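You operate a simulated robot arm through the tools that you are given. There is no shell and no other tool. Be economical: measure what you need, move in short steps, check, and stop when the job is done.

You are at the controls of a simulated robot arm. One attempt, no reset.

JOB
Fill both cups on the store bench to 150 ml from the jug, then return the rest to the can.
Fine: the open blue can; close it; jug back in the steel tray. Set down upright: jug.

Only the result counts: the job must be done as asked and must still hold three seconds after the hand-in. Knocking over, shifting, dropping, spilling or breaking anything else fails it.

ROBOT AND FRAMES
A 6-joint arm with a fingered hand, hanging from a carriage that runs on a gantry, over the field with the corners [-2457, 436], [-2464, -844], [136, -858], [143, 422] (x, y) and turns from -320 to 367 degrees about z. Base frame: it is fixed where the carriage stands at the start and does not move with it; the origin is on the floor, on the carriage's upright axis, x ahead of it, y to its left, z up. Readings come in mm, degrees, newtons and seconds.
With the tool pointing down near the work surface it reaches from about 100 to 660 mm from the robot's upright axis, wherever it stands. Its first joint turns from -166.0 to 166.0 degrees. Places, roughly: can lid (9x9x4 cm) [-200, 500, 1100]. Payload 4 kg.
Tool frame: the origin (TCP) lies between the finger pads and is the grasp point; the fingertips stand 30 mm ahead of it; z points along the fingers, y is the line along which they close. Largest opening 104 mm; the body of the gripper starts 35 mm behind the TCP. The gripper is a hand of 5 fingers: y runs from the thumb to the fingers, the wrist lies at [-15, -113, -190] in the tool frame.
Orientation is that of the tool frame in the base frame, as [roll, pitch, yaw] about the fixed x, y, z axes, in that order (R = Rz(yaw) Ry(pitch) Rx(roll)). With the fingers straight down and the wrist toward the robot, the tool's x, y and z point along [0, 1, 0], [1, 0, 0] and [0, 0, -1] of the base frame.

CONTROLS
- The arm moves only by the tool step_arm. Its argument "commands" is a list that holds one entry, the list of rows, each a list of 6 numbers: the shift along the tool's x, y, z in mm, then the turn, a rotation vector about the tool's x, y, z in degrees. In form: [[[x, y, z, wx, wy, wz], ...]]. A call has 1 to 10 rows; each row is the pose to reach, as a shift and turn from the pose commanded when the call began, along the tool's axes at that moment. A row lasts 0.2 s, in which the tool goes at most 50 mm and 8.6 degrees; a call with a longer step from one row to the next is refused whole. A pose out of reach is approached as far as the arm can. The call stops where the force on the tool passes 40 N (or 10 N more than at its start, if that is more) or the arm is blocked; 0.2 s more then pass. In this call time passes only in rows, and 0.2 s behind the last. The reply holds the time, the measured pose of the TCP, the force on the tool along the base axes, the opening and the grip force, in the units named above and with some noise, with the torque about the TCP (base axes, N m) and any sound that the robot's microphone picked up, and new pictures: "pictures" is both (left out), scene, wrist or none.
- Cameras (640 x 400 px; columns grow to the right, rows downward): "scene" is now at [195.2, 64.6, 1799.8]; the picture's right is [1.00, 0.06, 0.00], its down [0.05, -0.87, -0.49] and it looks along [-0.03, 0.49, -0.87] (base axes); focal length 290 px, centre (320, 200). "wrist" rides on the gripper at [60, -83, -120] in the tool frame; the picture's right is [-0.79, 0.29, -0.54], its down [-0.56, -0.71, 0.44] and it looks along [-0.26, 0.65, 0.72] (tool axes); focal length 234 px, centre (320, 200). There is no depth. A picture from a camera that has moved, and an enlarged one, comes with that camera's place and axes in the base frame and with its lens.
- lift_body(by): slides the trunk up (or, below 0, down) by that many mm; the arm and the scene camera ride with it, the base frame stays. It gives what a move gives, with no picture.
- roll_base(legs): drives the robot by 1 to 6 legs, each [ahead, left, turn to the left] in mm, mm and degrees, along the robot's own axes; the way and the turn of a leg run together, so that a leg with both is an arc; at most 1500 mm and 180 degrees a leg. The arm and the cameras ride along, it lands a little off, and it stops where it bumps. It keeps to its track: a leg is cut to what the track allows. It gives what a move gives, and a new picture of the scene camera.
- move_fingers(index, middle, ring, little, thumb_bend, thumb_turn): sets how far each is bent, from 0 (flat) to 1 (curled in); at 0.3 the hand is open as for a grip, at 0.7 the pads meet at the TCP. One left out holds its place. A second passes; each finger stops where it meets its share of the squeeze, and holds until it gets a number again. It is the only way to open and close the hand. It gives what a move gives, with no picture; readings hold the bend of each and the force on index, middle, ring, little, thumb and palm. thumb_turn goes from beside the hand (0) to across from the fingers (1), as for a grip.
- turn_head(pan, tilt): turns the head with the scene camera to pan (to the left, within 155 degrees either way) and tilt (down, from -29 to 69), counted from straight ahead of the robot. It gives what a move gives, and a new picture of the scene camera.
- zoom(camera, box): a new picture of the part [left, top, right, bottom] of that camera's present view, enlarged. It takes no simulated time.
- job_done(): hands the job in; it is judged then, once.

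Work in short steps. Places have to be worked out from the pictures, the camera data and where the tool is seen: move nearer, look again, correct. Check each grasp and each placing, and mend what went wrong. You have 120 turns and 260 pictures in all, those below and enlarged ones among them. Open the gripper and draw the arm clear of the work before you hand the job in, unless the task says otherwise; then end with one line.

The tools are called after "Request:" as a command line: name --argument value ..., lists and objects as JSON in quotes. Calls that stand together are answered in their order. step_arm: Moves the arm, as the interface text tells. Its arguments: {"type":"object","properties":{"commands":{"type":"array","items":{"type":"array","items":{"type":"array","items":{"type":"number"}}}},"pictures":{"type":"string","enum":["both","scene","wrist","none"]}},"required":["commands"]} The other tools are called the same way: lift_body (by) slides the trunk up or down; move_fingers (index, middle, ring, little, thumb_bend, thumb_turn) moves the fingers one by one; roll_base (legs) drives the base; turn_head (pan, tilt) turns the head that bears the scene camera; zoom (camera, box) takes an enlarged picture of a part of a camera's view; job_done () hands the job in.

At the start:

```text
clock: 0.0
tool_pos: [241.6, 394.7, 1000.5]
ee_rot: [-179.9, 0.0, 89.9]
wrist_force: [-0.2, 0.3, -1.0]
wrist_torque: [0.0, -0.01, 0.0]
grip_width: 103.6
grasp_force: 0.0
shape: jaw
bend: [0.3, 0.3, 0.3, 0.3, 0.3, 0.97]
finger forces: [0.0, 0.1, 0.1, 0.0, 0.0, 0.0]
trunk travel left (down, up): [-525.0, 73.0]
robot x, y, heading: [3.5, 1.3, -0.1]
head pan, tilt: [93.3, 60.5]
```

scene: 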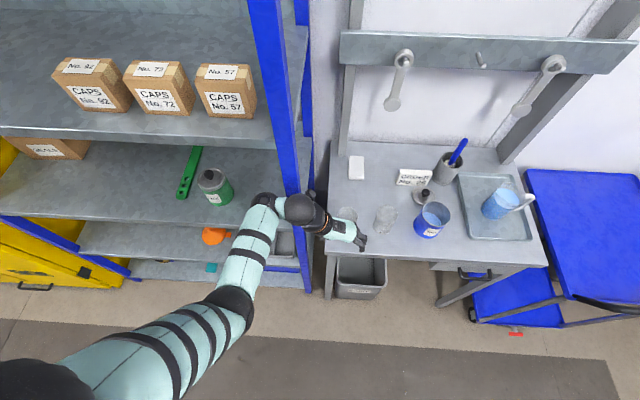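
wrist: 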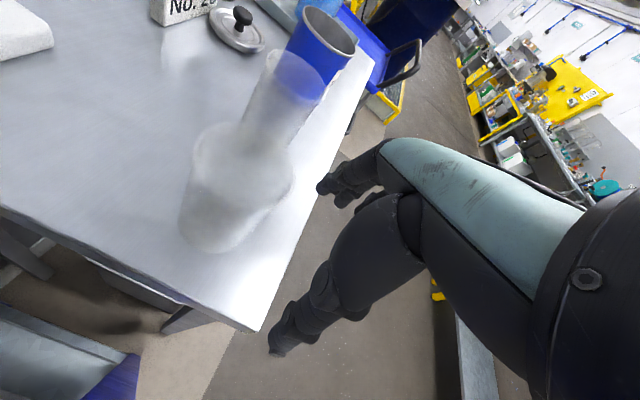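

I'll start by enlarging the bench and shelf areas to identify everything.

Request:
zoom --camera "scene" --box '[320, 130, 560, 280]'

Request:
zoom --camera "scene" --box '[150, 130, 310, 250]'

Request:
zoom --camera "scene" --box '[380, 150, 480, 250]'

```text
2.67 times, centred on (440, 205) of scene
camera zoom: at [195.2, 64.6, 1799.8], right [1.0, 0.06, 0.0], down [0.05, -0.87, -0.49], along [-0.03, 0.49, -0.87], focal length 775 px, centre (0, 187)
```

zoom: 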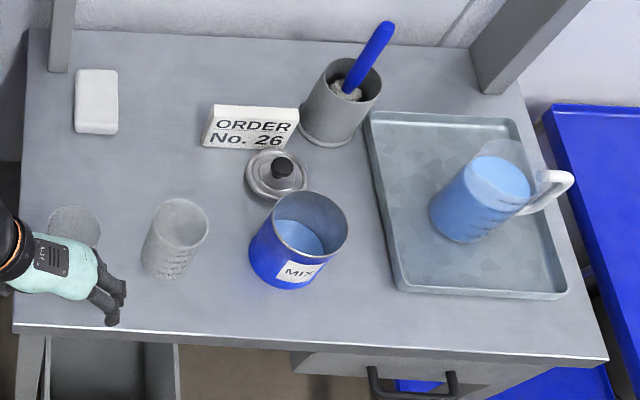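

```text
3.33 times, centred on (230, 190) of scene
camera zoom: at [195.2, 64.6, 1799.8], right [1.0, 0.06, 0.0], down [0.05, -0.87, -0.49], along [-0.03, 0.49, -0.87], focal length 968 px, centre (620, 233)
```

zoom: 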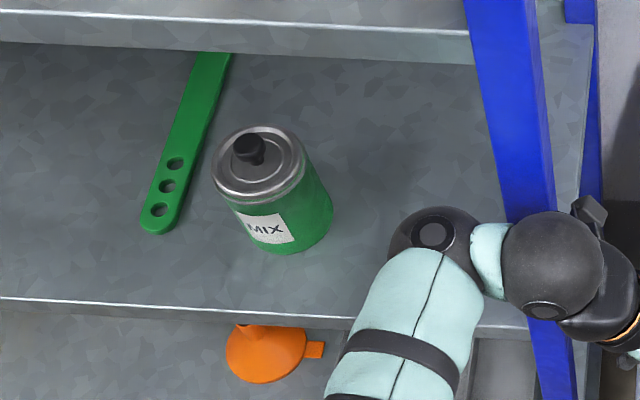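

```text
4.00 times, centred on (430, 200) of scene
camera zoom: at [195.2, 64.6, 1799.8], right [1.0, 0.06, 0.0], down [0.05, -0.87, -0.49], along [-0.03, 0.49, -0.87], focal length 1162 px, centre (-120, 200)
```

zoom: 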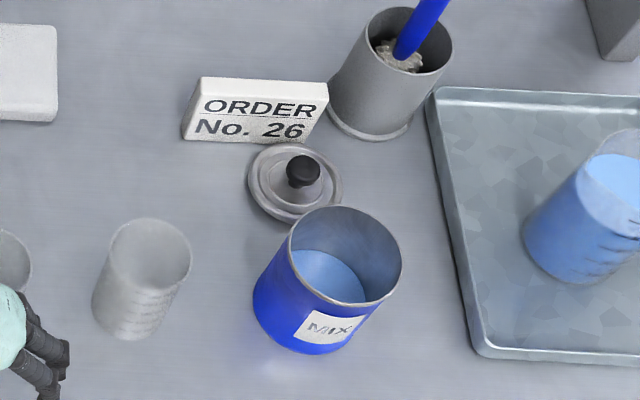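

Two graduated cups stand near (255,470) and (383,471), the can near (535,488), the lid behind it near (534,605) and the jug in the tray near (770,565). The bench top is at z≈900, and the green can on the shelf is already closed, so I'll leave it alone. First I raise the hand clear of cup 1.

Request:
step_arm --commands '[[[0, 0, -40, 0, 0, 0], [0, 0, -80, 0, 0, 0], [0, 0, -120, 0, 0, 0], [0, 0, -160, 0, 0, 0], [0, 0, -200, 0, 0, 0]]]' --pictures "both"

```text
clock: 1.4
tool_pos: [294.7, 383.6, 1028.9]
ee_rot: [-178.6, 3.8, 91.3]
wrist_force: [-0.8, -0.7, -0.2]
wrist_torque: [0.02, -0.02, 0.03]
grip_width: 104.0
grasp_force: 0.0
shape: jaw
bend: [0.3, 0.3, 0.3, 0.3, 0.3, 0.97]
finger forces: [0.0, 0.0, 0.0, 0.0, 0.0, 0.0]
out of reach, approached as far as the arm can: row 1, 2, 3, 4, 5
trunk travel left (down, up): [-525.0, 73.0]
robot x, y, heading: [-3.4, -5.2, 0.3]
head pan, tilt: [93.3, 60.5]
stopped in row 5: the arm was blocked; the commanded pose is now the measured one
camera scene: at [188.8, 52.1, 1798.9], right [1.0, 0.06, -0.01], down [0.05, -0.88, -0.48], along [-0.04, 0.48, -0.88], focal length 290 px, centre (320, 200)
camera wrist: at [212.0, 451.4, 1146.1], right [0.32, -0.74, 0.59], down [-0.7, -0.6, -0.38], along [0.64, -0.29, -0.71], focal length 234 px, centre (320, 200)
```

scene: 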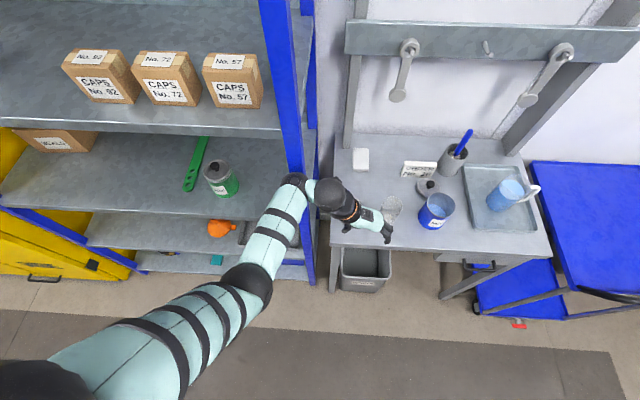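
wrist: 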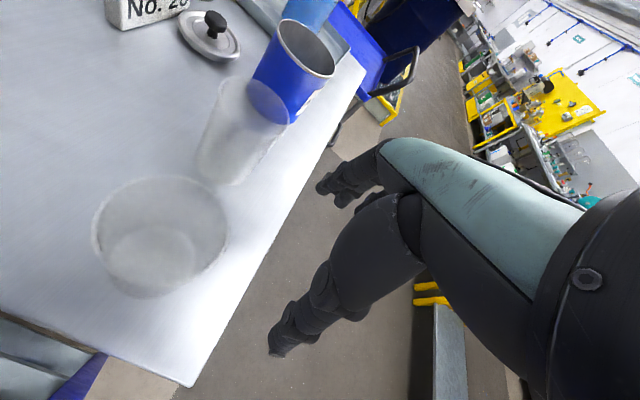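

The upward move was blocked: the forearm and elbow look to be pressing against the rack post, and the hand slid about 50 mm to the right. The cups still stand. I'll back the carriage off from the bench and then shift it to the right, away from the rack.

Request:
roll_base --legs '[[0, -120, 0], [130, 0, 0]]'

```text
clock: 3.5
tool_pos: [437.6, 294.9, 1042.2]
ee_rot: [-179.4, 2.2, 90.8]
wrist_force: [0.0, 0.0, -0.1]
wrist_torque: [0.0, -0.01, -0.02]
grip_width: 103.9
grasp_force: 0.1
shape: jaw
bend: [0.3, 0.3, 0.3, 0.3, 0.3, 0.97]
finger forces: [0.0, 0.0, 0.1, 0.0, 0.0, 0.0]
trunk travel left (down, up): [-525.0, 73.0]
robot x, y, heading: [128.9, -122.4, 0.2]
head pan, tilt: [93.3, 60.5]
camera scene: at [322.2, -56.6, 1799.8], right [1.0, 0.06, 0.0], down [0.05, -0.87, -0.49], along [-0.03, 0.49, -0.87], focal length 290 px, centre (320, 200)
```

scene: 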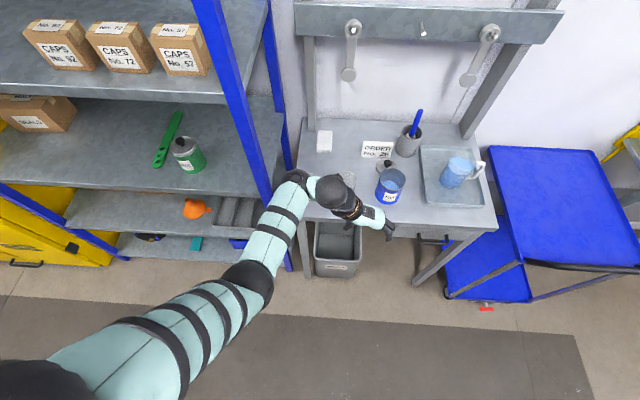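

The arm is free. I'll try raising the hand again, now clear of the post and the bench.

Request:
step_arm --commands '[[[0, 0, -40, 0, 0, 0], [0, 0, -80, 0, 0, 0], [0, 0, -120, 0, 0, 0]]]' --pictures "scene"

Request:
turn_head --pan 65 --tilt 52

```text
clock: 4.3
tool_pos: [486.0, 326.3, 1094.4]
ee_rot: [-179.4, 2.0, 91.0]
wrist_force: [0.1, 0.3, 0.4]
wrist_torque: [0.03, -0.01, -0.03]
grip_width: 104.0
grasp_force: 0.0
shape: jaw
bend: [0.3, 0.3, 0.3, 0.3, 0.3, 0.97]
finger forces: [0.1, 0.0, 0.0, 0.1, 0.1, 0.0]
out of reach, approached as far as the arm can: row 1, 2, 3
trunk travel left (down, up): [-525.0, 73.0]
robot x, y, heading: [126.7, -123.9, 0.2]
head pan, tilt: [93.3, 60.5]
camera scene: at [322.2, -56.6, 1799.7], right [1.0, 0.06, 0.0], down [0.05, -0.87, -0.49], along [-0.03, 0.49, -0.87], focal length 290 px, centre (320, 200)
```

scene: 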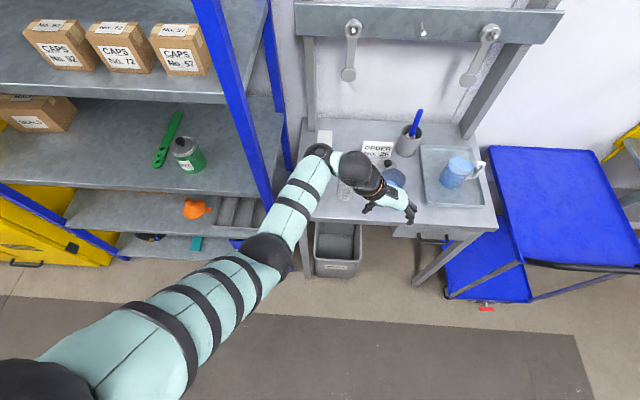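

```text
clock: 5.2
tool_pos: [485.7, 326.3, 1094.6]
ee_rot: [-179.4, 2.1, 90.9]
wrist_force: [-0.1, -0.9, 1.3]
wrist_torque: [0.01, -0.03, 0.01]
grip_width: 103.6
grasp_force: 0.0
shape: jaw
bend: [0.3, 0.3, 0.3, 0.3, 0.3, 0.97]
finger forces: [0.1, 0.1, 0.1, 0.0, 0.1, 0.1]
trunk travel left (down, up): [-525.0, 73.0]
robot x, y, heading: [127.9, -120.9, 0.2]
head pan, tilt: [65.0, 52.0]
camera scene: at [357.7, -54.3, 1810.3], right [0.91, -0.42, 0.0], down [-0.33, -0.72, -0.62], along [0.26, 0.56, -0.79], focal length 290 px, centre (320, 200)
```

scene: 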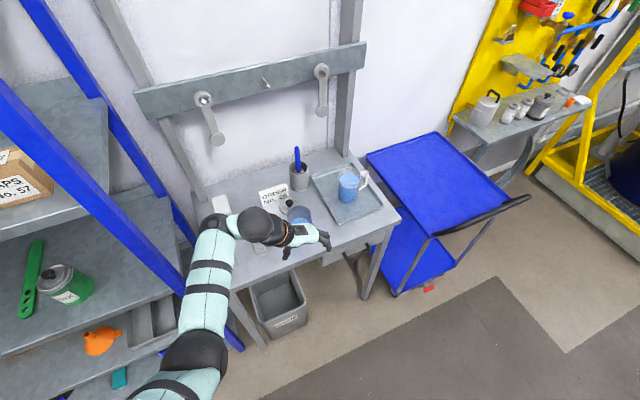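

The hand rises only when it is further out. The jug needs reach along +x, so I'll turn the carriage right by 45° and bring it nearer the bench front, then look at the jug.

Request:
roll_base --legs '[[0, 0, -45], [-200, 215, 0]]'

Request:
turn_head --pan 85 --tilt 55

```text
clock: 9.4
tool_pos: [709.6, 232.6, 1094.1]
ee_rot: [-179.4, 2.1, 45.6]
wrist_force: [-0.2, 0.9, 0.2]
wrist_torque: [0.01, 0.01, -0.01]
grip_width: 103.8
grasp_force: 0.1
shape: jaw
bend: [0.3, 0.3, 0.3, 0.3, 0.3, 0.97]
finger forces: [0.0, 0.0, 0.1, 0.1, 0.1, 0.0]
trunk travel left (down, up): [-525.0, 73.0]
robot x, y, heading: [139.5, 171.7, -45.4]
head pan, tilt: [65.0, 52.0]
camera scene: at [349.9, 56.4, 1810.3], right [0.34, -0.94, 0.0], down [-0.74, -0.27, -0.62], along [0.58, 0.21, -0.79], focal length 290 px, centre (320, 200)
```

scene: 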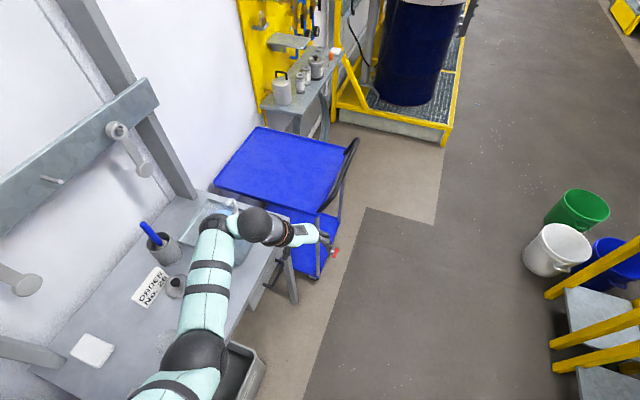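

```text
clock: 10.2
tool_pos: [710.6, 233.7, 1094.2]
ee_rot: [-179.3, 2.0, 45.5]
wrist_force: [1.0, 0.5, -0.8]
wrist_torque: [0.0, -0.01, 0.02]
grip_width: 103.8
grasp_force: 0.0
shape: jaw
bend: [0.3, 0.3, 0.3, 0.3, 0.3, 0.97]
finger forces: [0.1, 0.1, 0.0, 0.1, 0.0, 0.1]
trunk travel left (down, up): [-525.0, 73.0]
robot x, y, heading: [138.9, 174.4, -45.2]
head pan, tilt: [85.0, 55.0]
camera scene: at [334.6, 77.1, 1806.5], right [0.64, -0.77, 0.0], down [-0.63, -0.52, -0.57], along [0.44, 0.37, -0.82], focal length 290 px, centre (320, 200)
```

scene: 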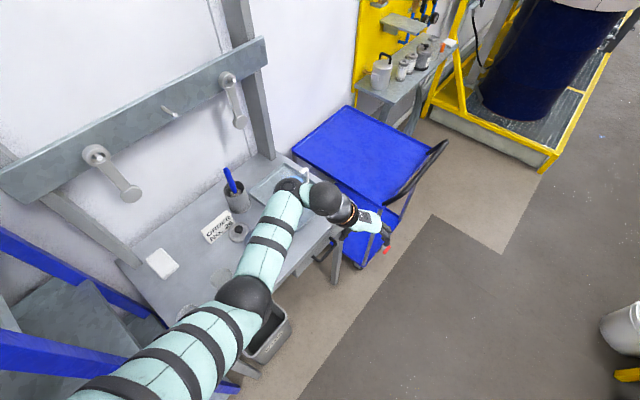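

The arm hides the jug from here. I'll turn the hand about the vertical so that the fingers will close front-to-back on the jug, square to its handle.

Request:
step_arm --commands '[[[0, 0, 0, 0, 0, -8.5], [0, 0, 0, 0, 0, -17], [0, 0, 0, 0, 0, -25.5], [0, 0, 0, 0, 0, -34], [0, 0, 0, 0, 0, -42.5], [0, 0, 0, 0, 0, -51], [0, 0, 0, 0, 0, -59.5], [0, 0, 0, 0, 0, -68], [0, 0, 0, 0, 0, -76.5], [0, 0, 0, 0, 0, -85]]]' --pictures "both"

```text
clock: 12.4
tool_pos: [712.1, 233.2, 1093.8]
ee_rot: [-177.8, -0.5, 130.5]
wrist_force: [0.9, -0.2, -0.6]
wrist_torque: [-0.01, -0.01, -0.01]
grip_width: 103.8
grasp_force: 0.1
shape: jaw
bend: [0.3, 0.3, 0.3, 0.3, 0.3, 0.97]
finger forces: [0.0, 0.0, 0.0, 0.0, 0.0, 0.0]
trunk travel left (down, up): [-525.0, 73.0]
robot x, y, heading: [137.0, 174.3, -44.9]
head pan, tilt: [85.0, 55.0]
camera scene: at [334.5, 77.2, 1806.4], right [0.64, -0.77, 0.0], down [-0.63, -0.52, -0.57], along [0.44, 0.37, -0.82], focal length 290 px, centre (320, 200)
camera wrist: at [611.8, 227.2, 1216.8], right [0.75, -0.4, 0.52], down [-0.19, -0.89, -0.41], along [0.63, 0.21, -0.74], focal length 234 px, centre (320, 200)
```

scene: 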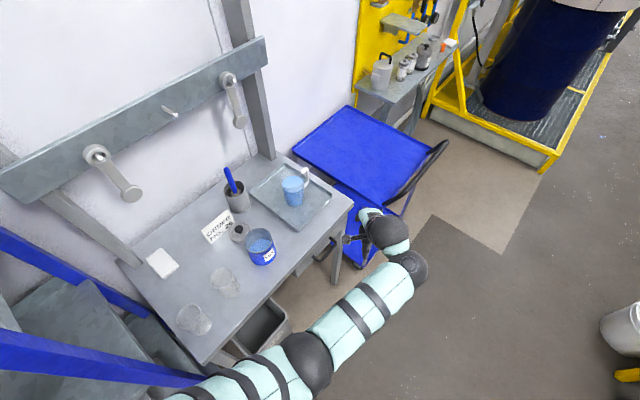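
wrist: 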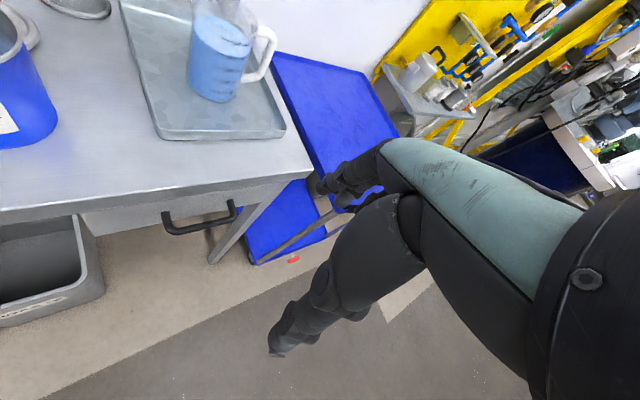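

Everything on the bench is visible now. I'll enlarge the jug in both views and triangulate it.

Request:
zoom --camera "scene" --box '[220, 140, 360, 280]'

Request:
zoom --camera "wrist" --box '[120, 0, 300, 140]'

Request:
zoom --camera "scene" --box '[160, 240, 280, 350]'

```text
2.86 times, centred on (290, 210) of scene
camera zoom: at [334.5, 77.2, 1806.4], right [0.64, -0.77, 0.0], down [-0.63, -0.52, -0.57], along [0.44, 0.37, -0.82], focal length 830 px, centre (406, 171)
```

zoom: 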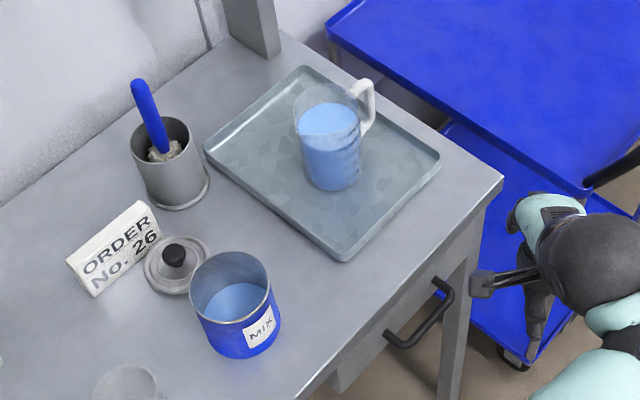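

```text
2.86 times, centred on (210, 70) of wrist
camera zoom: at [611.8, 227.2, 1216.8], right [0.75, -0.4, 0.52], down [-0.19, -0.89, -0.41], along [0.63, 0.21, -0.74], focal length 669 px, centre (634, 571)
```

zoom: 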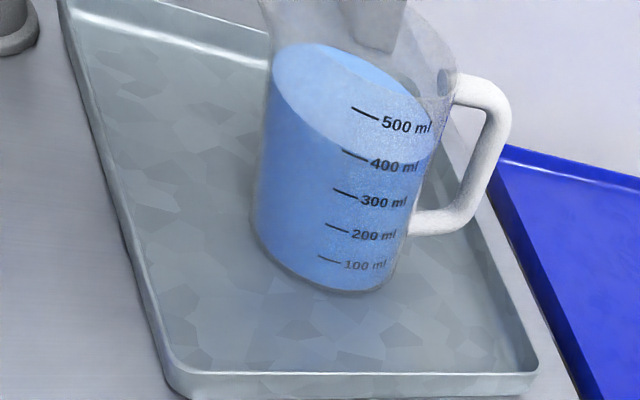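

```text
3.64 times, centred on (220, 295) of scene
camera zoom: at [334.5, 77.2, 1806.4], right [0.64, -0.77, 0.0], down [-0.63, -0.52, -0.57], along [0.44, 0.37, -0.82], focal length 1056 px, centre (684, -146)
```

zoom: 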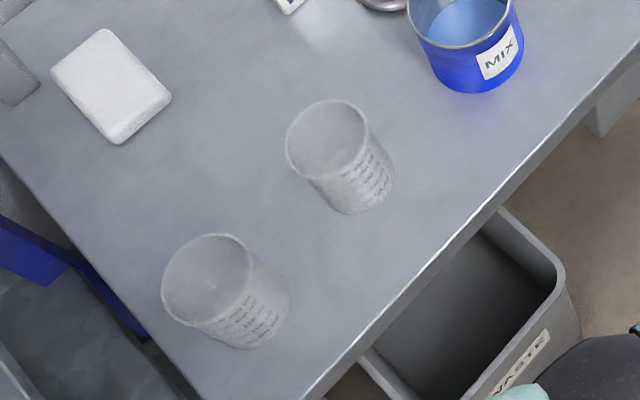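

Triangulation puts the jug's axis near (760,555), its rim at z≈1035, its diameter near 82 mm and its handle at azimuth ≈ -12°. It holds about 460 ml. I'll bring the carriage closer in y.

Request:
roll_base --legs '[[-110, 110, 0]]'

```text
clock: 13.8
tool_pos: [714.8, 379.4, 1095.6]
ee_rot: [-177.7, 0.0, 130.5]
wrist_force: [0.0, 0.2, 0.5]
wrist_torque: [0.02, 0.0, 0.0]
grip_width: 103.6
grasp_force: 0.1
shape: jaw
bend: [0.3, 0.3, 0.3, 0.3, 0.3, 0.97]
finger forces: [0.0, 0.1, 0.0, 0.0, 0.0, 0.0]
trunk travel left (down, up): [-525.0, 73.0]
robot x, y, heading: [139.4, 328.2, -45.2]
head pan, tilt: [85.0, 55.0]
camera scene: at [337.0, 228.2, 1808.0], right [0.64, -0.77, 0.01], down [-0.63, -0.53, -0.57], along [0.44, 0.36, -0.82], focal length 290 px, centre (320, 200)
```

scene: 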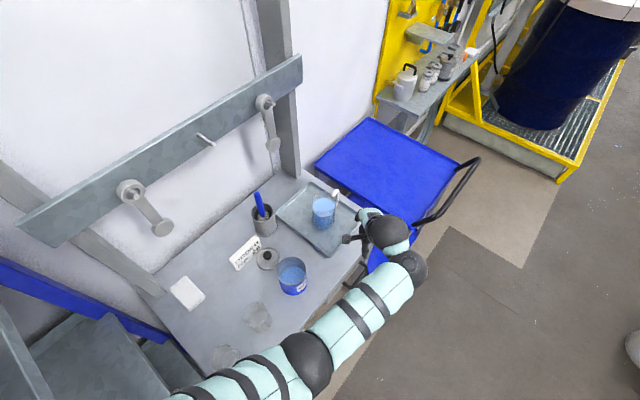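

Next I finish turning the hand to yaw ≈168 and move it toward the jug at this height.

Request:
step_arm --commands '[[[8, 13, 0, 0, 0, -7.5], [15, 26, 0, 0, 0, -15], [23, 39, 0, 0, 0, -22.5], [30, 52, 0, 0, 0, -30], [38, 65, 0, 0, 0, -37.5]]]' --pictures "both"

```text
clock: 15.0
tool_pos: [740.8, 452.2, 1093.8]
ee_rot: [-178.3, -1.4, 168.1]
wrist_force: [0.4, -0.4, 0.0]
wrist_torque: [0.0, -0.02, -0.01]
grip_width: 103.8
grasp_force: 0.0
shape: jaw
bend: [0.3, 0.3, 0.3, 0.3, 0.3, 0.97]
finger forces: [0.0, 0.0, 0.0, 0.0, 0.0, 0.0]
trunk travel left (down, up): [-525.0, 73.0]
robot x, y, heading: [143.8, 328.8, -45.2]
head pan, tilt: [85.0, 55.0]
camera scene: at [337.1, 228.1, 1807.7], right [0.64, -0.77, 0.01], down [-0.63, -0.53, -0.57], along [0.44, 0.36, -0.82], focal length 290 px, centre (320, 200)
camera wrist: at [668.2, 386.3, 1216.6], right [0.85, 0.13, 0.51], down [0.39, -0.82, -0.43], along [0.36, 0.56, -0.74], focal length 234 px, centre (320, 200)
```

scene: 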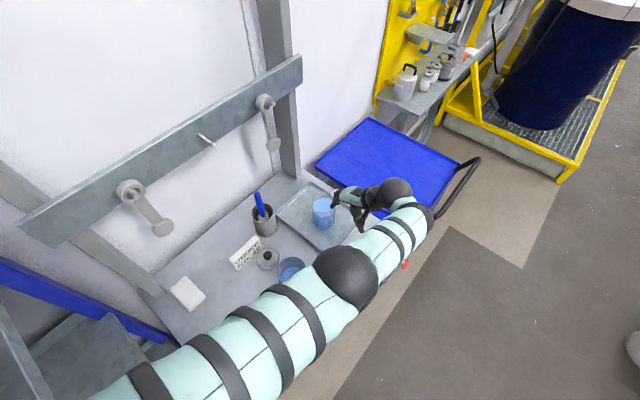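
wrist: 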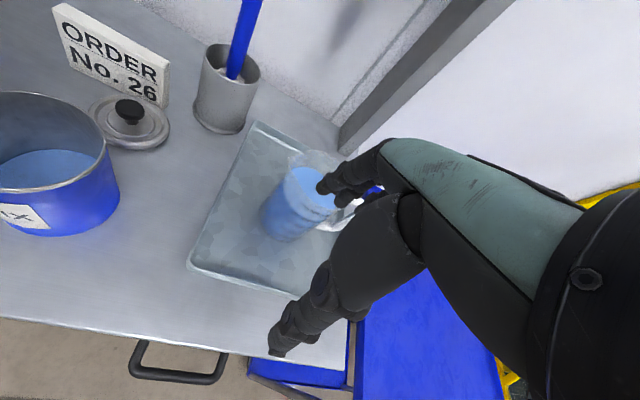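

The reach is fine. I'll look closer at the jug from the wrist camera to refine its axis before going over it.

Request:
zoom --camera "wrist" --box '[220, 120, 380, 260]'

Request:
zoom --camera "scene" --box '[280, 160, 400, 260]'

```text
2.86 times, centred on (300, 190) of wrist
camera zoom: at [668.2, 386.3, 1216.6], right [0.85, 0.13, 0.51], down [0.39, -0.82, -0.43], along [0.36, 0.56, -0.74], focal length 669 px, centre (377, 229)
```

zoom: 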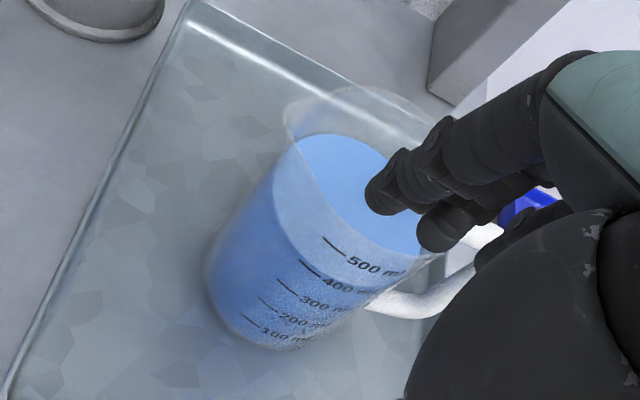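

```text
4.00 times, centred on (340, 210) of scene
camera zoom: at [337.1, 228.1, 1807.7], right [0.64, -0.77, 0.01], down [-0.63, -0.53, -0.57], along [0.44, 0.36, -0.82], focal length 1162 px, centre (240, 160)
```

zoom: 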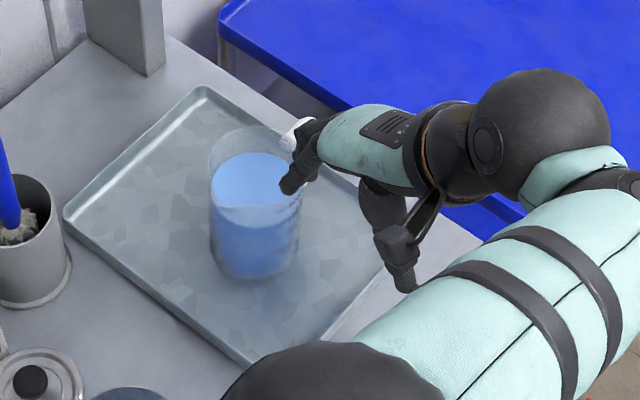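

The jug's axis is at about (755,554), with the rim at z≈1032. Fingertips at 1064 clear it, so I move directly above.

Request:
step_arm --commands '[[[2.5, 34, 0, 0, 0, 0], [5, 68, 0, 0, 0, 0], [7.5, 102.7, 0, 0, 0, 0]]]' --pictures "both"

Request:
zoom --camera "scene" --box '[280, 140, 400, 240]'

Request:
zoom --camera "wrist" --box '[220, 120, 460, 380]'

```text
clock: 15.8
tool_pos: [746.1, 547.1, 1089.3]
ee_rot: [-178.2, -1.3, 167.9]
wrist_force: [0.3, -0.1, -0.9]
wrist_torque: [0.02, -0.01, 0.01]
grip_width: 103.9
grasp_force: 0.0
shape: jaw
bend: [0.3, 0.3, 0.3, 0.3, 0.3, 0.97]
finger forces: [0.0, 0.0, 0.0, 0.1, 0.0, 0.0]
out of reach, approached as far as the arm can: row 3
trunk travel left (down, up): [-525.0, 73.0]
robot x, y, heading: [138.3, 328.0, -45.4]
head pan, tilt: [85.0, 55.0]
camera scene: at [337.1, 228.2, 1807.7], right [0.64, -0.77, 0.01], down [-0.63, -0.53, -0.57], along [0.44, 0.36, -0.82], focal length 290 px, centre (320, 200)
camera wrist: at [672.7, 480.8, 1213.7], right [0.85, 0.13, 0.52], down [0.39, -0.82, -0.43], along [0.37, 0.56, -0.74], focal length 234 px, centre (320, 200)
```

scene: 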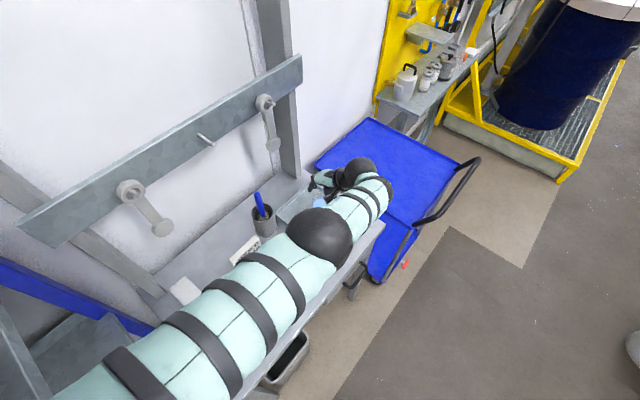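
wrist: 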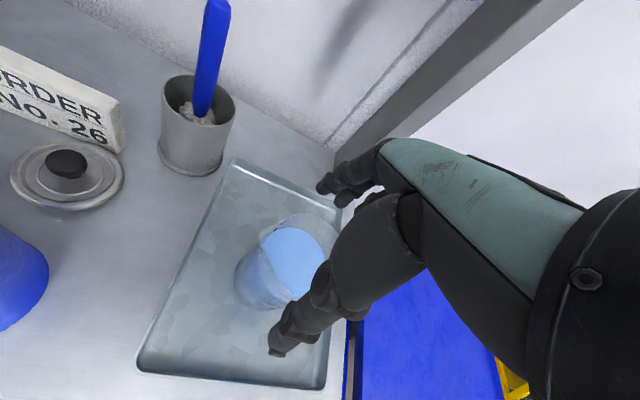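

```text
4.00 times, centred on (340, 190) of scene
camera zoom: at [337.1, 228.2, 1807.7], right [0.64, -0.77, 0.01], down [-0.63, -0.53, -0.57], along [0.44, 0.36, -0.82], focal length 1162 px, centre (240, 240)
```

zoom: 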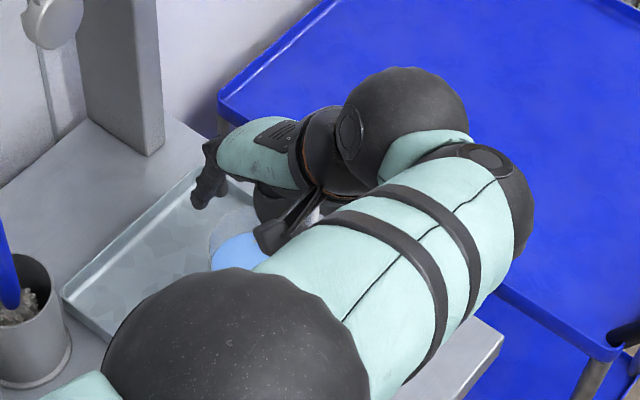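

```text
1.54 times, centred on (340, 250) of wrist
camera zoom: at [672.7, 480.8, 1213.7], right [0.85, 0.13, 0.52], down [0.39, -0.82, -0.43], along [0.37, 0.56, -0.74], focal length 360 px, centre (289, 123)
```

zoom: 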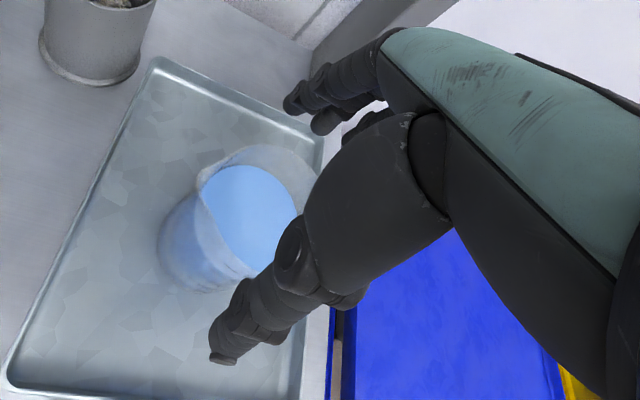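

A pouring lip faces -x, opposite the handle, which suits this grip. I'm about 10 mm short at the reach limit, so I'll lower the trunk slightly and swing the wrist a little toward the robot.

Request:
lift_body --by -15

Request:
step_arm --commands '[[[0, 0, 0, 0, 0, 6], [0, 0, 0, 0, 0, 12]]]' --pictures "none"

```text
clock: 16.4
tool_pos: [748.1, 549.5, 1077.0]
ee_rot: [-178.4, -1.2, 167.9]
wrist_force: [0.3, -0.1, -0.1]
wrist_torque: [-0.02, 0.03, 0.01]
grip_width: 103.7
grasp_force: 0.0
shape: jaw
bend: [0.3, 0.3, 0.3, 0.3, 0.3, 0.97]
finger forces: [0.0, 0.0, 0.1, 0.0, 0.0, 0.0]
trunk travel left (down, up): [-510.0, 88.0]
robot x, y, heading: [140.6, 327.6, -45.2]
head pan, tilt: [85.0, 55.0]
```

```text
clock: 17.0
tool_pos: [749.2, 548.9, 1076.5]
ee_rot: [-178.1, -0.8, 155.9]
wrist_force: [-0.8, 0.5, -0.2]
wrist_torque: [0.02, -0.02, 0.0]
grip_width: 103.5
grasp_force: 0.1
shape: jaw
bend: [0.3, 0.3, 0.3, 0.3, 0.3, 0.97]
finger forces: [0.0, 0.0, 0.0, 0.0, 0.0, 0.0]
trunk travel left (down, up): [-510.0, 88.0]
robot x, y, heading: [136.6, 326.4, -45.3]
head pan, tilt: [85.0, 55.0]
```

Now the last shift of about (8,7) mm to centre over the jug, with a look.

Request:
step_arm --commands '[[[-4.5, 9.7, 0, 0, 0, 0]]]' --pictures "wrist"

Request:
zoom --camera "wrist" --box '[200, 140, 400, 370]'

```text
clock: 17.4
tool_pos: [756.9, 555.7, 1076.9]
ee_rot: [-178.0, -0.8, 155.9]
wrist_force: [0.6, 0.3, 0.2]
wrist_torque: [0.03, 0.01, 0.01]
grip_width: 103.8
grasp_force: 0.1
shape: jaw
bend: [0.3, 0.3, 0.3, 0.3, 0.3, 0.97]
finger forces: [0.1, 0.0, 0.1, 0.0, 0.1, 0.0]
trunk travel left (down, up): [-510.0, 88.0]
robot x, y, heading: [138.1, 329.5, -45.2]
head pan, tilt: [85.0, 55.0]
camera wrist: at [670.8, 507.3, 1199.7], right [0.85, -0.04, 0.52], down [0.21, -0.88, -0.42], along [0.48, 0.47, -0.74], focal length 234 px, centre (320, 200)
```

wrist: 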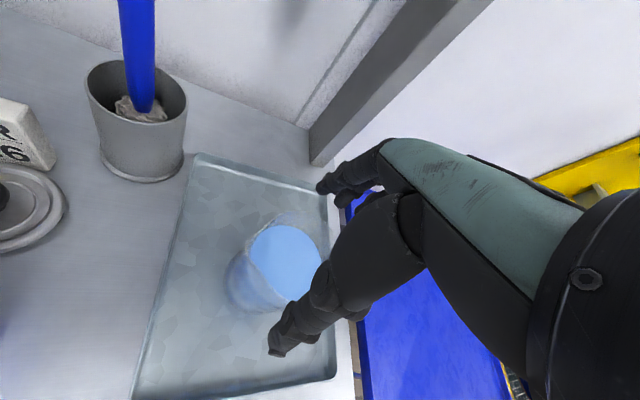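

```text
1.74 times, centred on (300, 255) of wrist
camera zoom: at [670.8, 507.3, 1199.7], right [0.85, -0.04, 0.52], down [0.21, -0.88, -0.42], along [0.48, 0.47, -0.74], focal length 407 px, centre (355, 104)
```

zoom: 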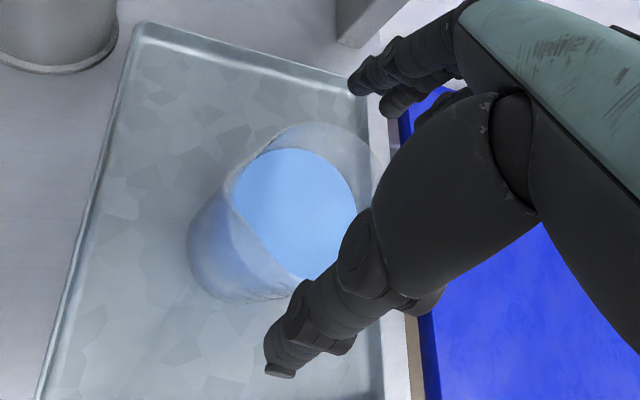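

The jug is centred between thumb and fingers, with the liquid surface centre at (757,557). I descend to TCP z≈1022 with force stops.

Request:
step_arm --commands '[[[0, 0, 20, 0, 0, 0], [0, 0, 38, 0, 0, 0], [0, 0, 55, 0, 0, 0]]]' --pictures "both"

Request:
zoom --camera "wrist" --box '[200, 140, 400, 370]'

```text
clock: 18.2
tool_pos: [754.3, 554.9, 1023.0]
ee_rot: [-178.3, -0.7, 156.1]
wrist_force: [0.0, 1.6, 3.4]
wrist_torque: [0.09, -0.02, 0.01]
grip_width: 103.8
grasp_force: 0.1
shape: jaw
bend: [0.29, 0.3, 0.3, 0.3, 0.3, 0.97]
finger forces: [2.7, 0.0, 0.1, 0.0, 0.1, 0.0]
trunk travel left (down, up): [-510.0, 88.0]
robot x, y, heading: [141.6, 327.5, -45.5]
head pan, tilt: [85.0, 55.0]
camera scene: at [338.2, 229.3, 1792.6], right [0.64, -0.77, 0.01], down [-0.63, -0.53, -0.58], along [0.45, 0.36, -0.82], focal length 290 px, centre (320, 200)
camera wrist: at [668.4, 507.1, 1145.2], right [0.85, -0.04, 0.52], down [0.21, -0.88, -0.42], along [0.48, 0.47, -0.74], focal length 234 px, centre (320, 200)
```

scene: 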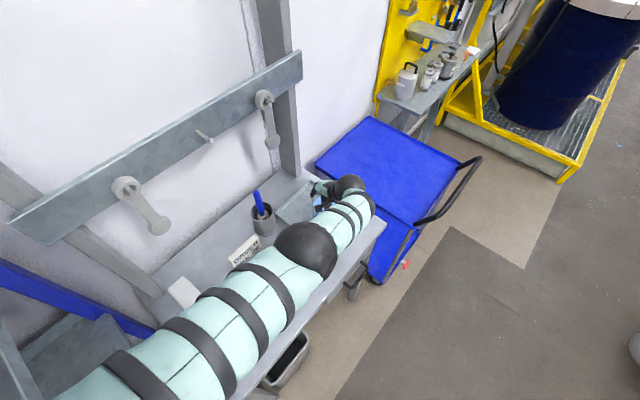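
wrist: 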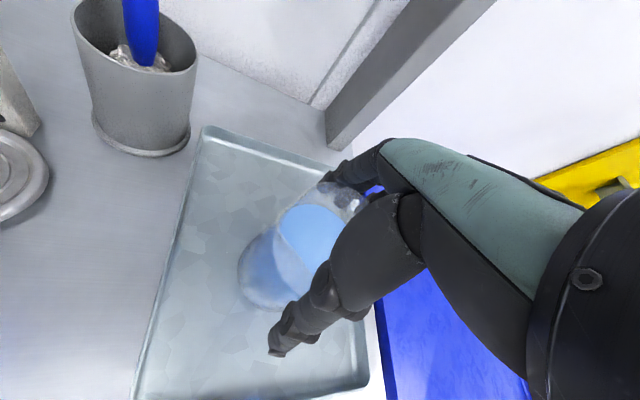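

```text
1.74 times, centred on (300, 255) of wrist
camera zoom: at [668.4, 507.1, 1145.2], right [0.85, -0.04, 0.52], down [0.21, -0.88, -0.42], along [0.48, 0.47, -0.74], focal length 407 px, centre (355, 104)
```

zoom: 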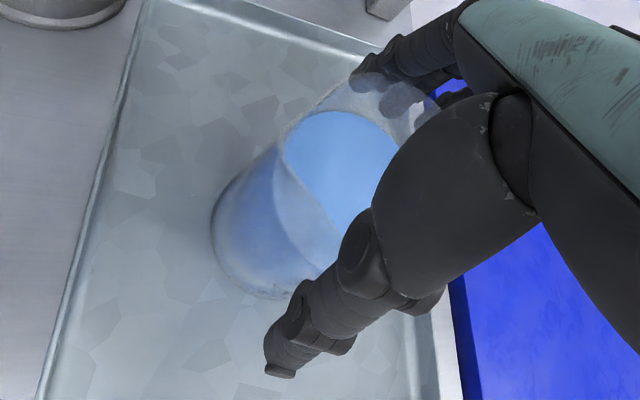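

The index finger reads 2.7 N, so it is touching the rim. The jug sits nearer the finger side. I back up, shift 9 mm toward the finger side, and look before descending again.

Request:
step_arm --commands '[[[0, 0, -20, 0, 0, 0], [0, 0, -35, 0, 0, 0], [0, 9, -35, 0, 0, 0]]]' --pictures "wrist"

Request:
zoom --camera "wrist" --box '[220, 140, 400, 370]'

Request:
zoom --camera "scene" --box '[290, 160, 370, 230]'

```text
clock: 19.0
tool_pos: [757.7, 563.2, 1055.6]
ee_rot: [-178.1, -0.9, 156.0]
wrist_force: [0.0, -0.4, -0.1]
wrist_torque: [0.06, -0.01, -0.03]
grip_width: 104.0
grasp_force: 0.0
shape: jaw
bend: [0.3, 0.3, 0.3, 0.3, 0.3, 0.97]
finger forces: [0.0, 0.0, 0.0, 0.0, 0.0, 0.0]
trunk travel left (down, up): [-510.0, 88.0]
robot x, y, heading: [137.9, 326.0, -45.2]
head pan, tilt: [85.0, 55.0]
camera wrist: at [672.7, 516.0, 1179.3], right [0.85, -0.04, 0.52], down [0.21, -0.88, -0.42], along [0.48, 0.47, -0.74], focal length 234 px, centre (320, 200)
```

wrist: 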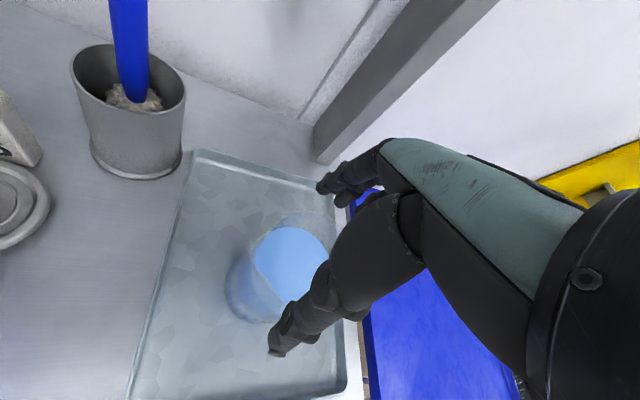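

```text
1.74 times, centred on (310, 255) of wrist
camera zoom: at [672.7, 516.0, 1179.3], right [0.85, -0.04, 0.52], down [0.21, -0.88, -0.42], along [0.48, 0.47, -0.74], focal length 407 px, centre (337, 104)
```

zoom: 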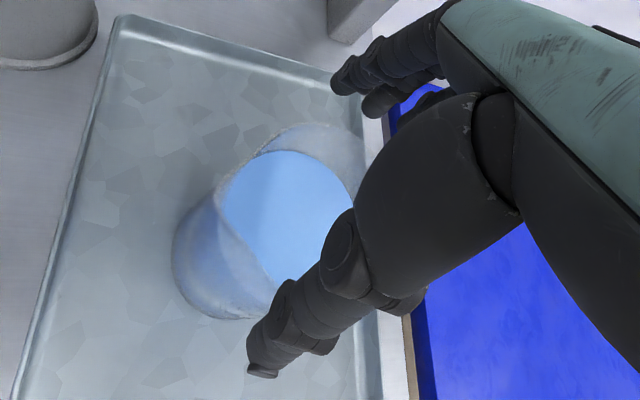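

```text
5.71 times, centred on (330, 195) of scene
camera zoom: at [338.2, 229.2, 1792.6], right [0.64, -0.77, 0.01], down [-0.63, -0.53, -0.57], along [0.45, 0.36, -0.82], focal length 1660 px, centre (263, 229)
```

zoom: 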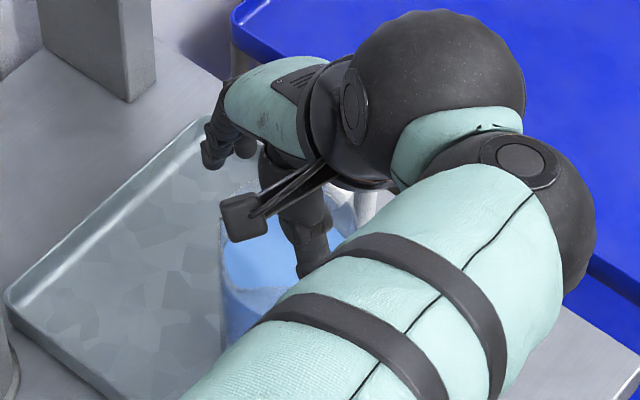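

Fingertips are now level with the rim and all forces are zero, so I descend again, checking forces.

Request:
step_arm --commands '[[[0, 0, 15, 0, 0, 0], [0, 0, 34, 0, 0, 0]]]' --pictures "wrist"

Request:
zoom --camera "wrist" --box '[240, 150, 420, 370]'

Request:
zoom --camera "scene" --box '[290, 160, 370, 230]'

```text
clock: 19.6
tool_pos: [754.1, 559.3, 1023.5]
ee_rot: [-177.9, -0.7, 155.9]
wrist_force: [0.3, 0.4, 0.2]
wrist_torque: [0.03, 0.0, -0.04]
grip_width: 103.9
grasp_force: 0.0
shape: jaw
bend: [0.3, 0.3, 0.3, 0.3, 0.3, 0.97]
finger forces: [0.0, 0.0, 0.0, 0.0, 0.1, 0.0]
out of reach, approached as far as the arm can: row 2
trunk travel left (down, up): [-510.0, 88.0]
robot x, y, heading: [137.7, 329.1, -45.4]
head pan, tilt: [85.0, 55.0]
camera wrist: at [668.4, 511.7, 1146.4], right [0.85, -0.04, 0.52], down [0.21, -0.88, -0.42], along [0.48, 0.47, -0.74], focal length 234 px, centre (320, 200)
```

wrist: 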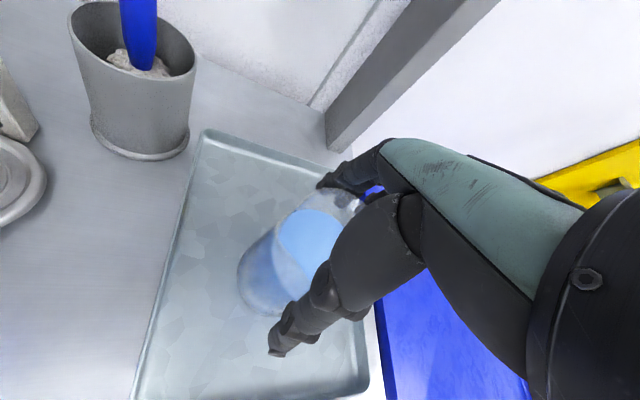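

```text
1.82 times, centred on (330, 260) of wrist
camera zoom: at [668.4, 511.7, 1146.4], right [0.85, -0.04, 0.52], down [0.21, -0.88, -0.42], along [0.48, 0.47, -0.74], focal length 426 px, centre (302, 91)
```

zoom: 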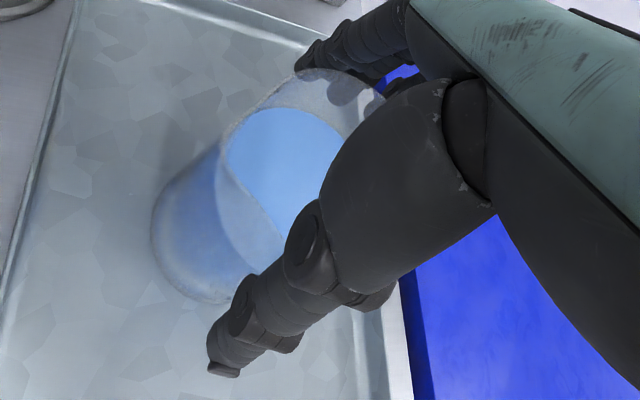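

```text
5.71 times, centred on (330, 195) of scene
camera zoom: at [338.2, 229.2, 1792.6], right [0.64, -0.77, 0.01], down [-0.63, -0.53, -0.57], along [0.45, 0.36, -0.82], focal length 1660 px, centre (263, 229)
```

zoom: 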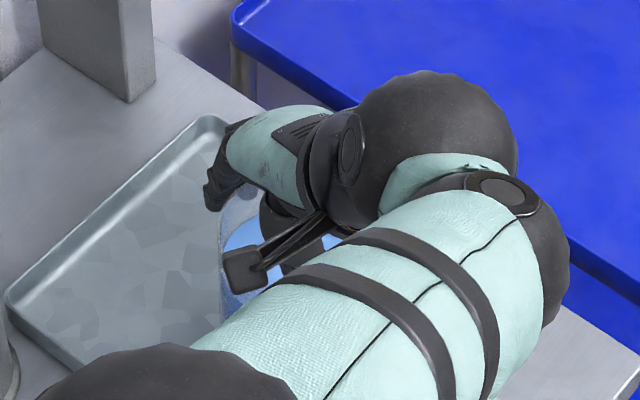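

No contact now, and the fingers are outside the far wall. The jug sits a little toward tool +x, so I nudge that way and begin closing gently.

Request:
step_arm --commands '[[[6, 1, 2, 0, 0, 0]]]' --pictures "none"

Request:
move_fingers --index 0.4 --middle 0.4 --ring 0.4 --little 0.4 --thumb_bend 0.4

```text
clock: 20.0
tool_pos: [749.5, 562.8, 1021.2]
ee_rot: [-178.1, -0.9, 155.9]
wrist_force: [0.6, -0.2, 0.1]
wrist_torque: [-0.01, 0.01, 0.01]
grip_width: 103.8
grasp_force: 0.1
shape: jaw
bend: [0.3, 0.3, 0.3, 0.3, 0.3, 0.97]
finger forces: [0.0, 0.0, 0.1, 0.0, 0.1, 0.0]
trunk travel left (down, up): [-510.0, 88.0]
robot x, y, heading: [141.5, 324.1, -45.3]
head pan, tilt: [85.0, 55.0]
```

```text
clock: 21.0
tool_pos: [747.7, 562.1, 1023.1]
ee_rot: [-178.1, -0.8, 156.0]
wrist_force: [0.5, 0.4, 0.8]
wrist_torque: [0.06, -0.03, 0.03]
grip_width: 80.0
grasp_force: 1.8
shape: fingers
bend: [0.4, 0.38, 0.4, 0.4, 0.39, 0.97]
finger forces: [0.4, 1.5, 0.1, 0.0, 1.2, 0.0]
trunk travel left (down, up): [-510.0, 88.0]
robot x, y, heading: [141.5, 326.9, -45.0]
head pan, tilt: [85.0, 55.0]
```

The middle finger and thumb touch at 80 mm width. I close more for a firm grip.

Request:
move_fingers --index 0.6 --middle 0.6 --ring 0.6 --little 0.6 --thumb_bend 0.6

Request:
zoom --camera "wrist" --box '[180, 120, 420, 380]'

```text
clock: 22.0
tool_pos: [749.7, 563.9, 1020.7]
ee_rot: [-178.2, -0.9, 156.0]
wrist_force: [0.9, 2.8, 3.8]
wrist_torque: [0.46, -0.41, 0.13]
grip_width: 68.6
grasp_force: 29.3
shape: fingers
bend: [0.46, 0.44, 0.47, 0.57, 0.47, 0.94]
finger forces: [11.0, 7.5, 9.0, 3.2, 28.5, 0.1]
trunk travel left (down, up): [-510.0, 88.0]
robot x, y, heading: [139.7, 329.1, -45.7]
head pan, tilt: [85.0, 55.0]
```

```text
1.54 times, centred on (300, 250) of wrist
camera zoom: at [663.3, 514.8, 1144.9], right [0.85, -0.04, 0.52], down [0.21, -0.88, -0.42], along [0.48, 0.47, -0.74], focal length 360 px, centre (351, 123)
```

zoom: 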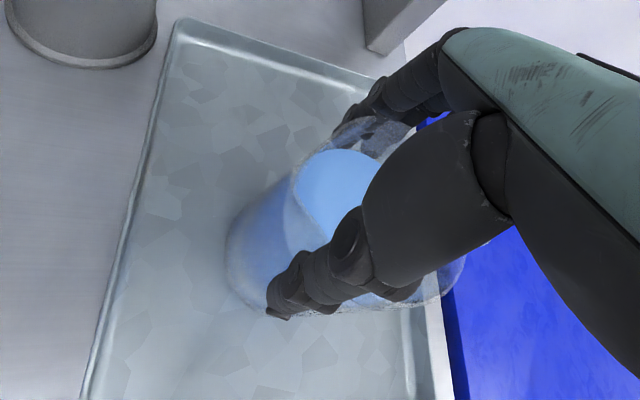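

All digits have contact, 29 N in total. I lift 30 mm and check.

Request:
step_arm --commands '[[[0, 0, -10, 0, 0, 0], [0, 0, -20, 0, 0, 0], [0, 0, -30, 0, 0, 0]]]' --pictures "both"

Request:
zoom --camera "wrist" --box '[180, 120, 420, 380]'

```text
clock: 22.8
tool_pos: [748.4, 562.5, 1049.9]
ee_rot: [-178.1, -0.9, 155.9]
wrist_force: [-0.2, 0.5, -5.1]
wrist_torque: [0.05, 0.11, 0.01]
grip_width: 68.1
grasp_force: 28.2
shape: fingers
bend: [0.46, 0.45, 0.47, 0.57, 0.47, 0.94]
finger forces: [10.0, 6.9, 8.5, 3.0, 28.5, 0.0]
trunk travel left (down, up): [-510.0, 88.0]
robot x, y, heading: [139.4, 328.5, -45.2]
head pan, tilt: [85.0, 55.0]
camera scene: at [338.1, 229.1, 1792.8], right [0.64, -0.77, 0.01], down [-0.63, -0.53, -0.57], along [0.45, 0.36, -0.82], focal length 290 px, centre (320, 200)
camera wrist: at [663.3, 515.4, 1174.3], right [0.85, -0.05, 0.52], down [0.21, -0.88, -0.42], along [0.48, 0.47, -0.74], focal length 234 px, centre (320, 200)
```

scene: 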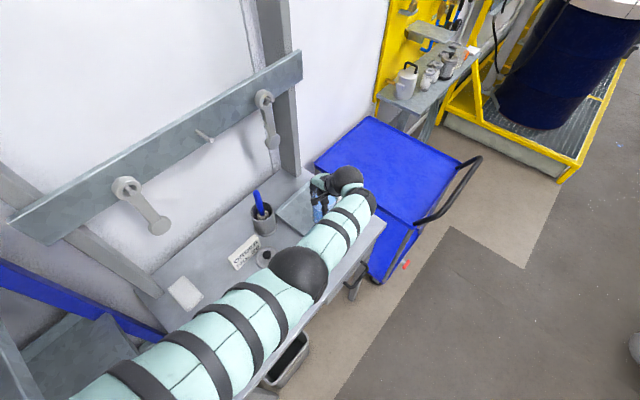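
wrist: 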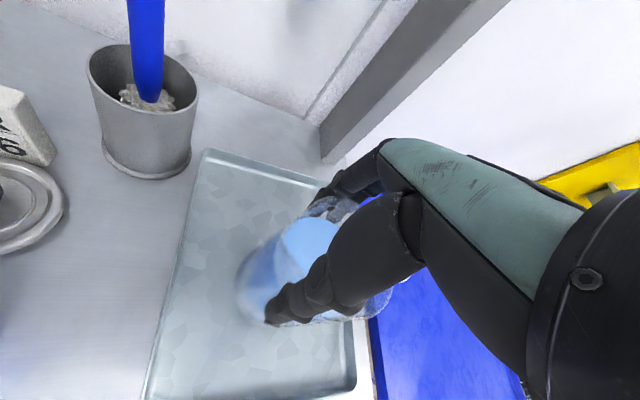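

```text
1.54 times, centred on (300, 250) of wrist
camera zoom: at [663.3, 515.4, 1174.3], right [0.85, -0.05, 0.52], down [0.21, -0.88, -0.42], along [0.48, 0.47, -0.74], focal length 360 px, centre (351, 123)
```

zoom: 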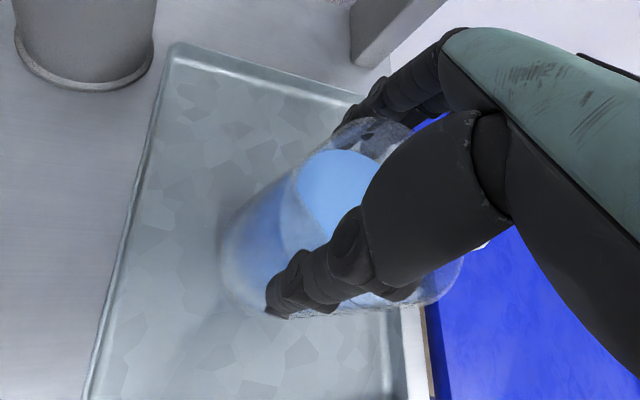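

The jug is held: about -5.1 N on the wrist, level and dry. I raise the trunk fully, then back the carriage straight off in -y so the jug leaves the bench over free floor.

Request:
lift_body --by 88

Request:
roll_base --legs '[[170, -170, 0], [100, -100, 0]]'

```text
clock: 24.1
tool_pos: [748.2, 562.7, 1139.9]
ee_rot: [-178.0, -0.9, 156.0]
wrist_force: [-0.8, 0.0, -4.0]
wrist_torque: [0.05, 0.07, 0.0]
grip_width: 67.8
grasp_force: 28.7
shape: fingers
bend: [0.46, 0.45, 0.47, 0.57, 0.47, 0.94]
finger forces: [10.0, 6.9, 8.4, 3.3, 28.3, 0.0]
trunk travel left (down, up): [-598.0, 0.0]
robot x, y, heading: [141.8, 326.6, -45.1]
head pan, tilt: [85.0, 55.0]
```

```text
clock: 26.8
tool_pos: [742.1, 187.7, 1138.0]
ee_rot: [-178.2, -1.3, 156.0]
wrist_force: [0.3, 0.5, -5.5]
wrist_torque: [0.04, 0.08, -0.03]
grip_width: 67.5
grasp_force: 28.8
shape: fingers
bend: [0.46, 0.45, 0.47, 0.57, 0.47, 0.94]
finger forces: [10.0, 7.0, 8.5, 3.4, 28.2, 0.0]
trunk travel left (down, up): [-598.0, 0.0]
robot x, y, heading: [141.9, -51.7, -45.1]
head pan, tilt: [85.0, 55.0]
camera scene: at [335.5, -150.2, 1879.4], right [0.64, -0.77, 0.0], down [-0.63, -0.53, -0.57], along [0.44, 0.37, -0.82], focal length 290 px, centre (320, 200)
```

scene: 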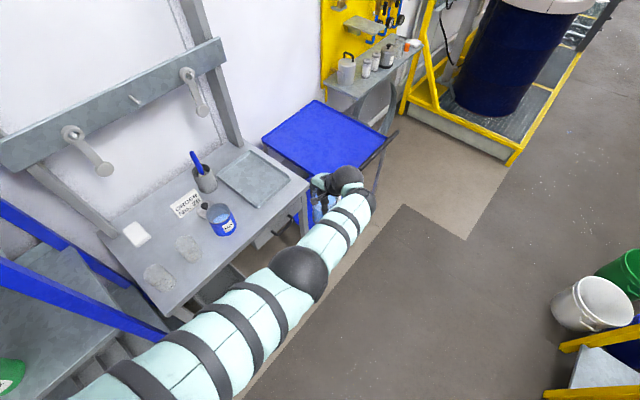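

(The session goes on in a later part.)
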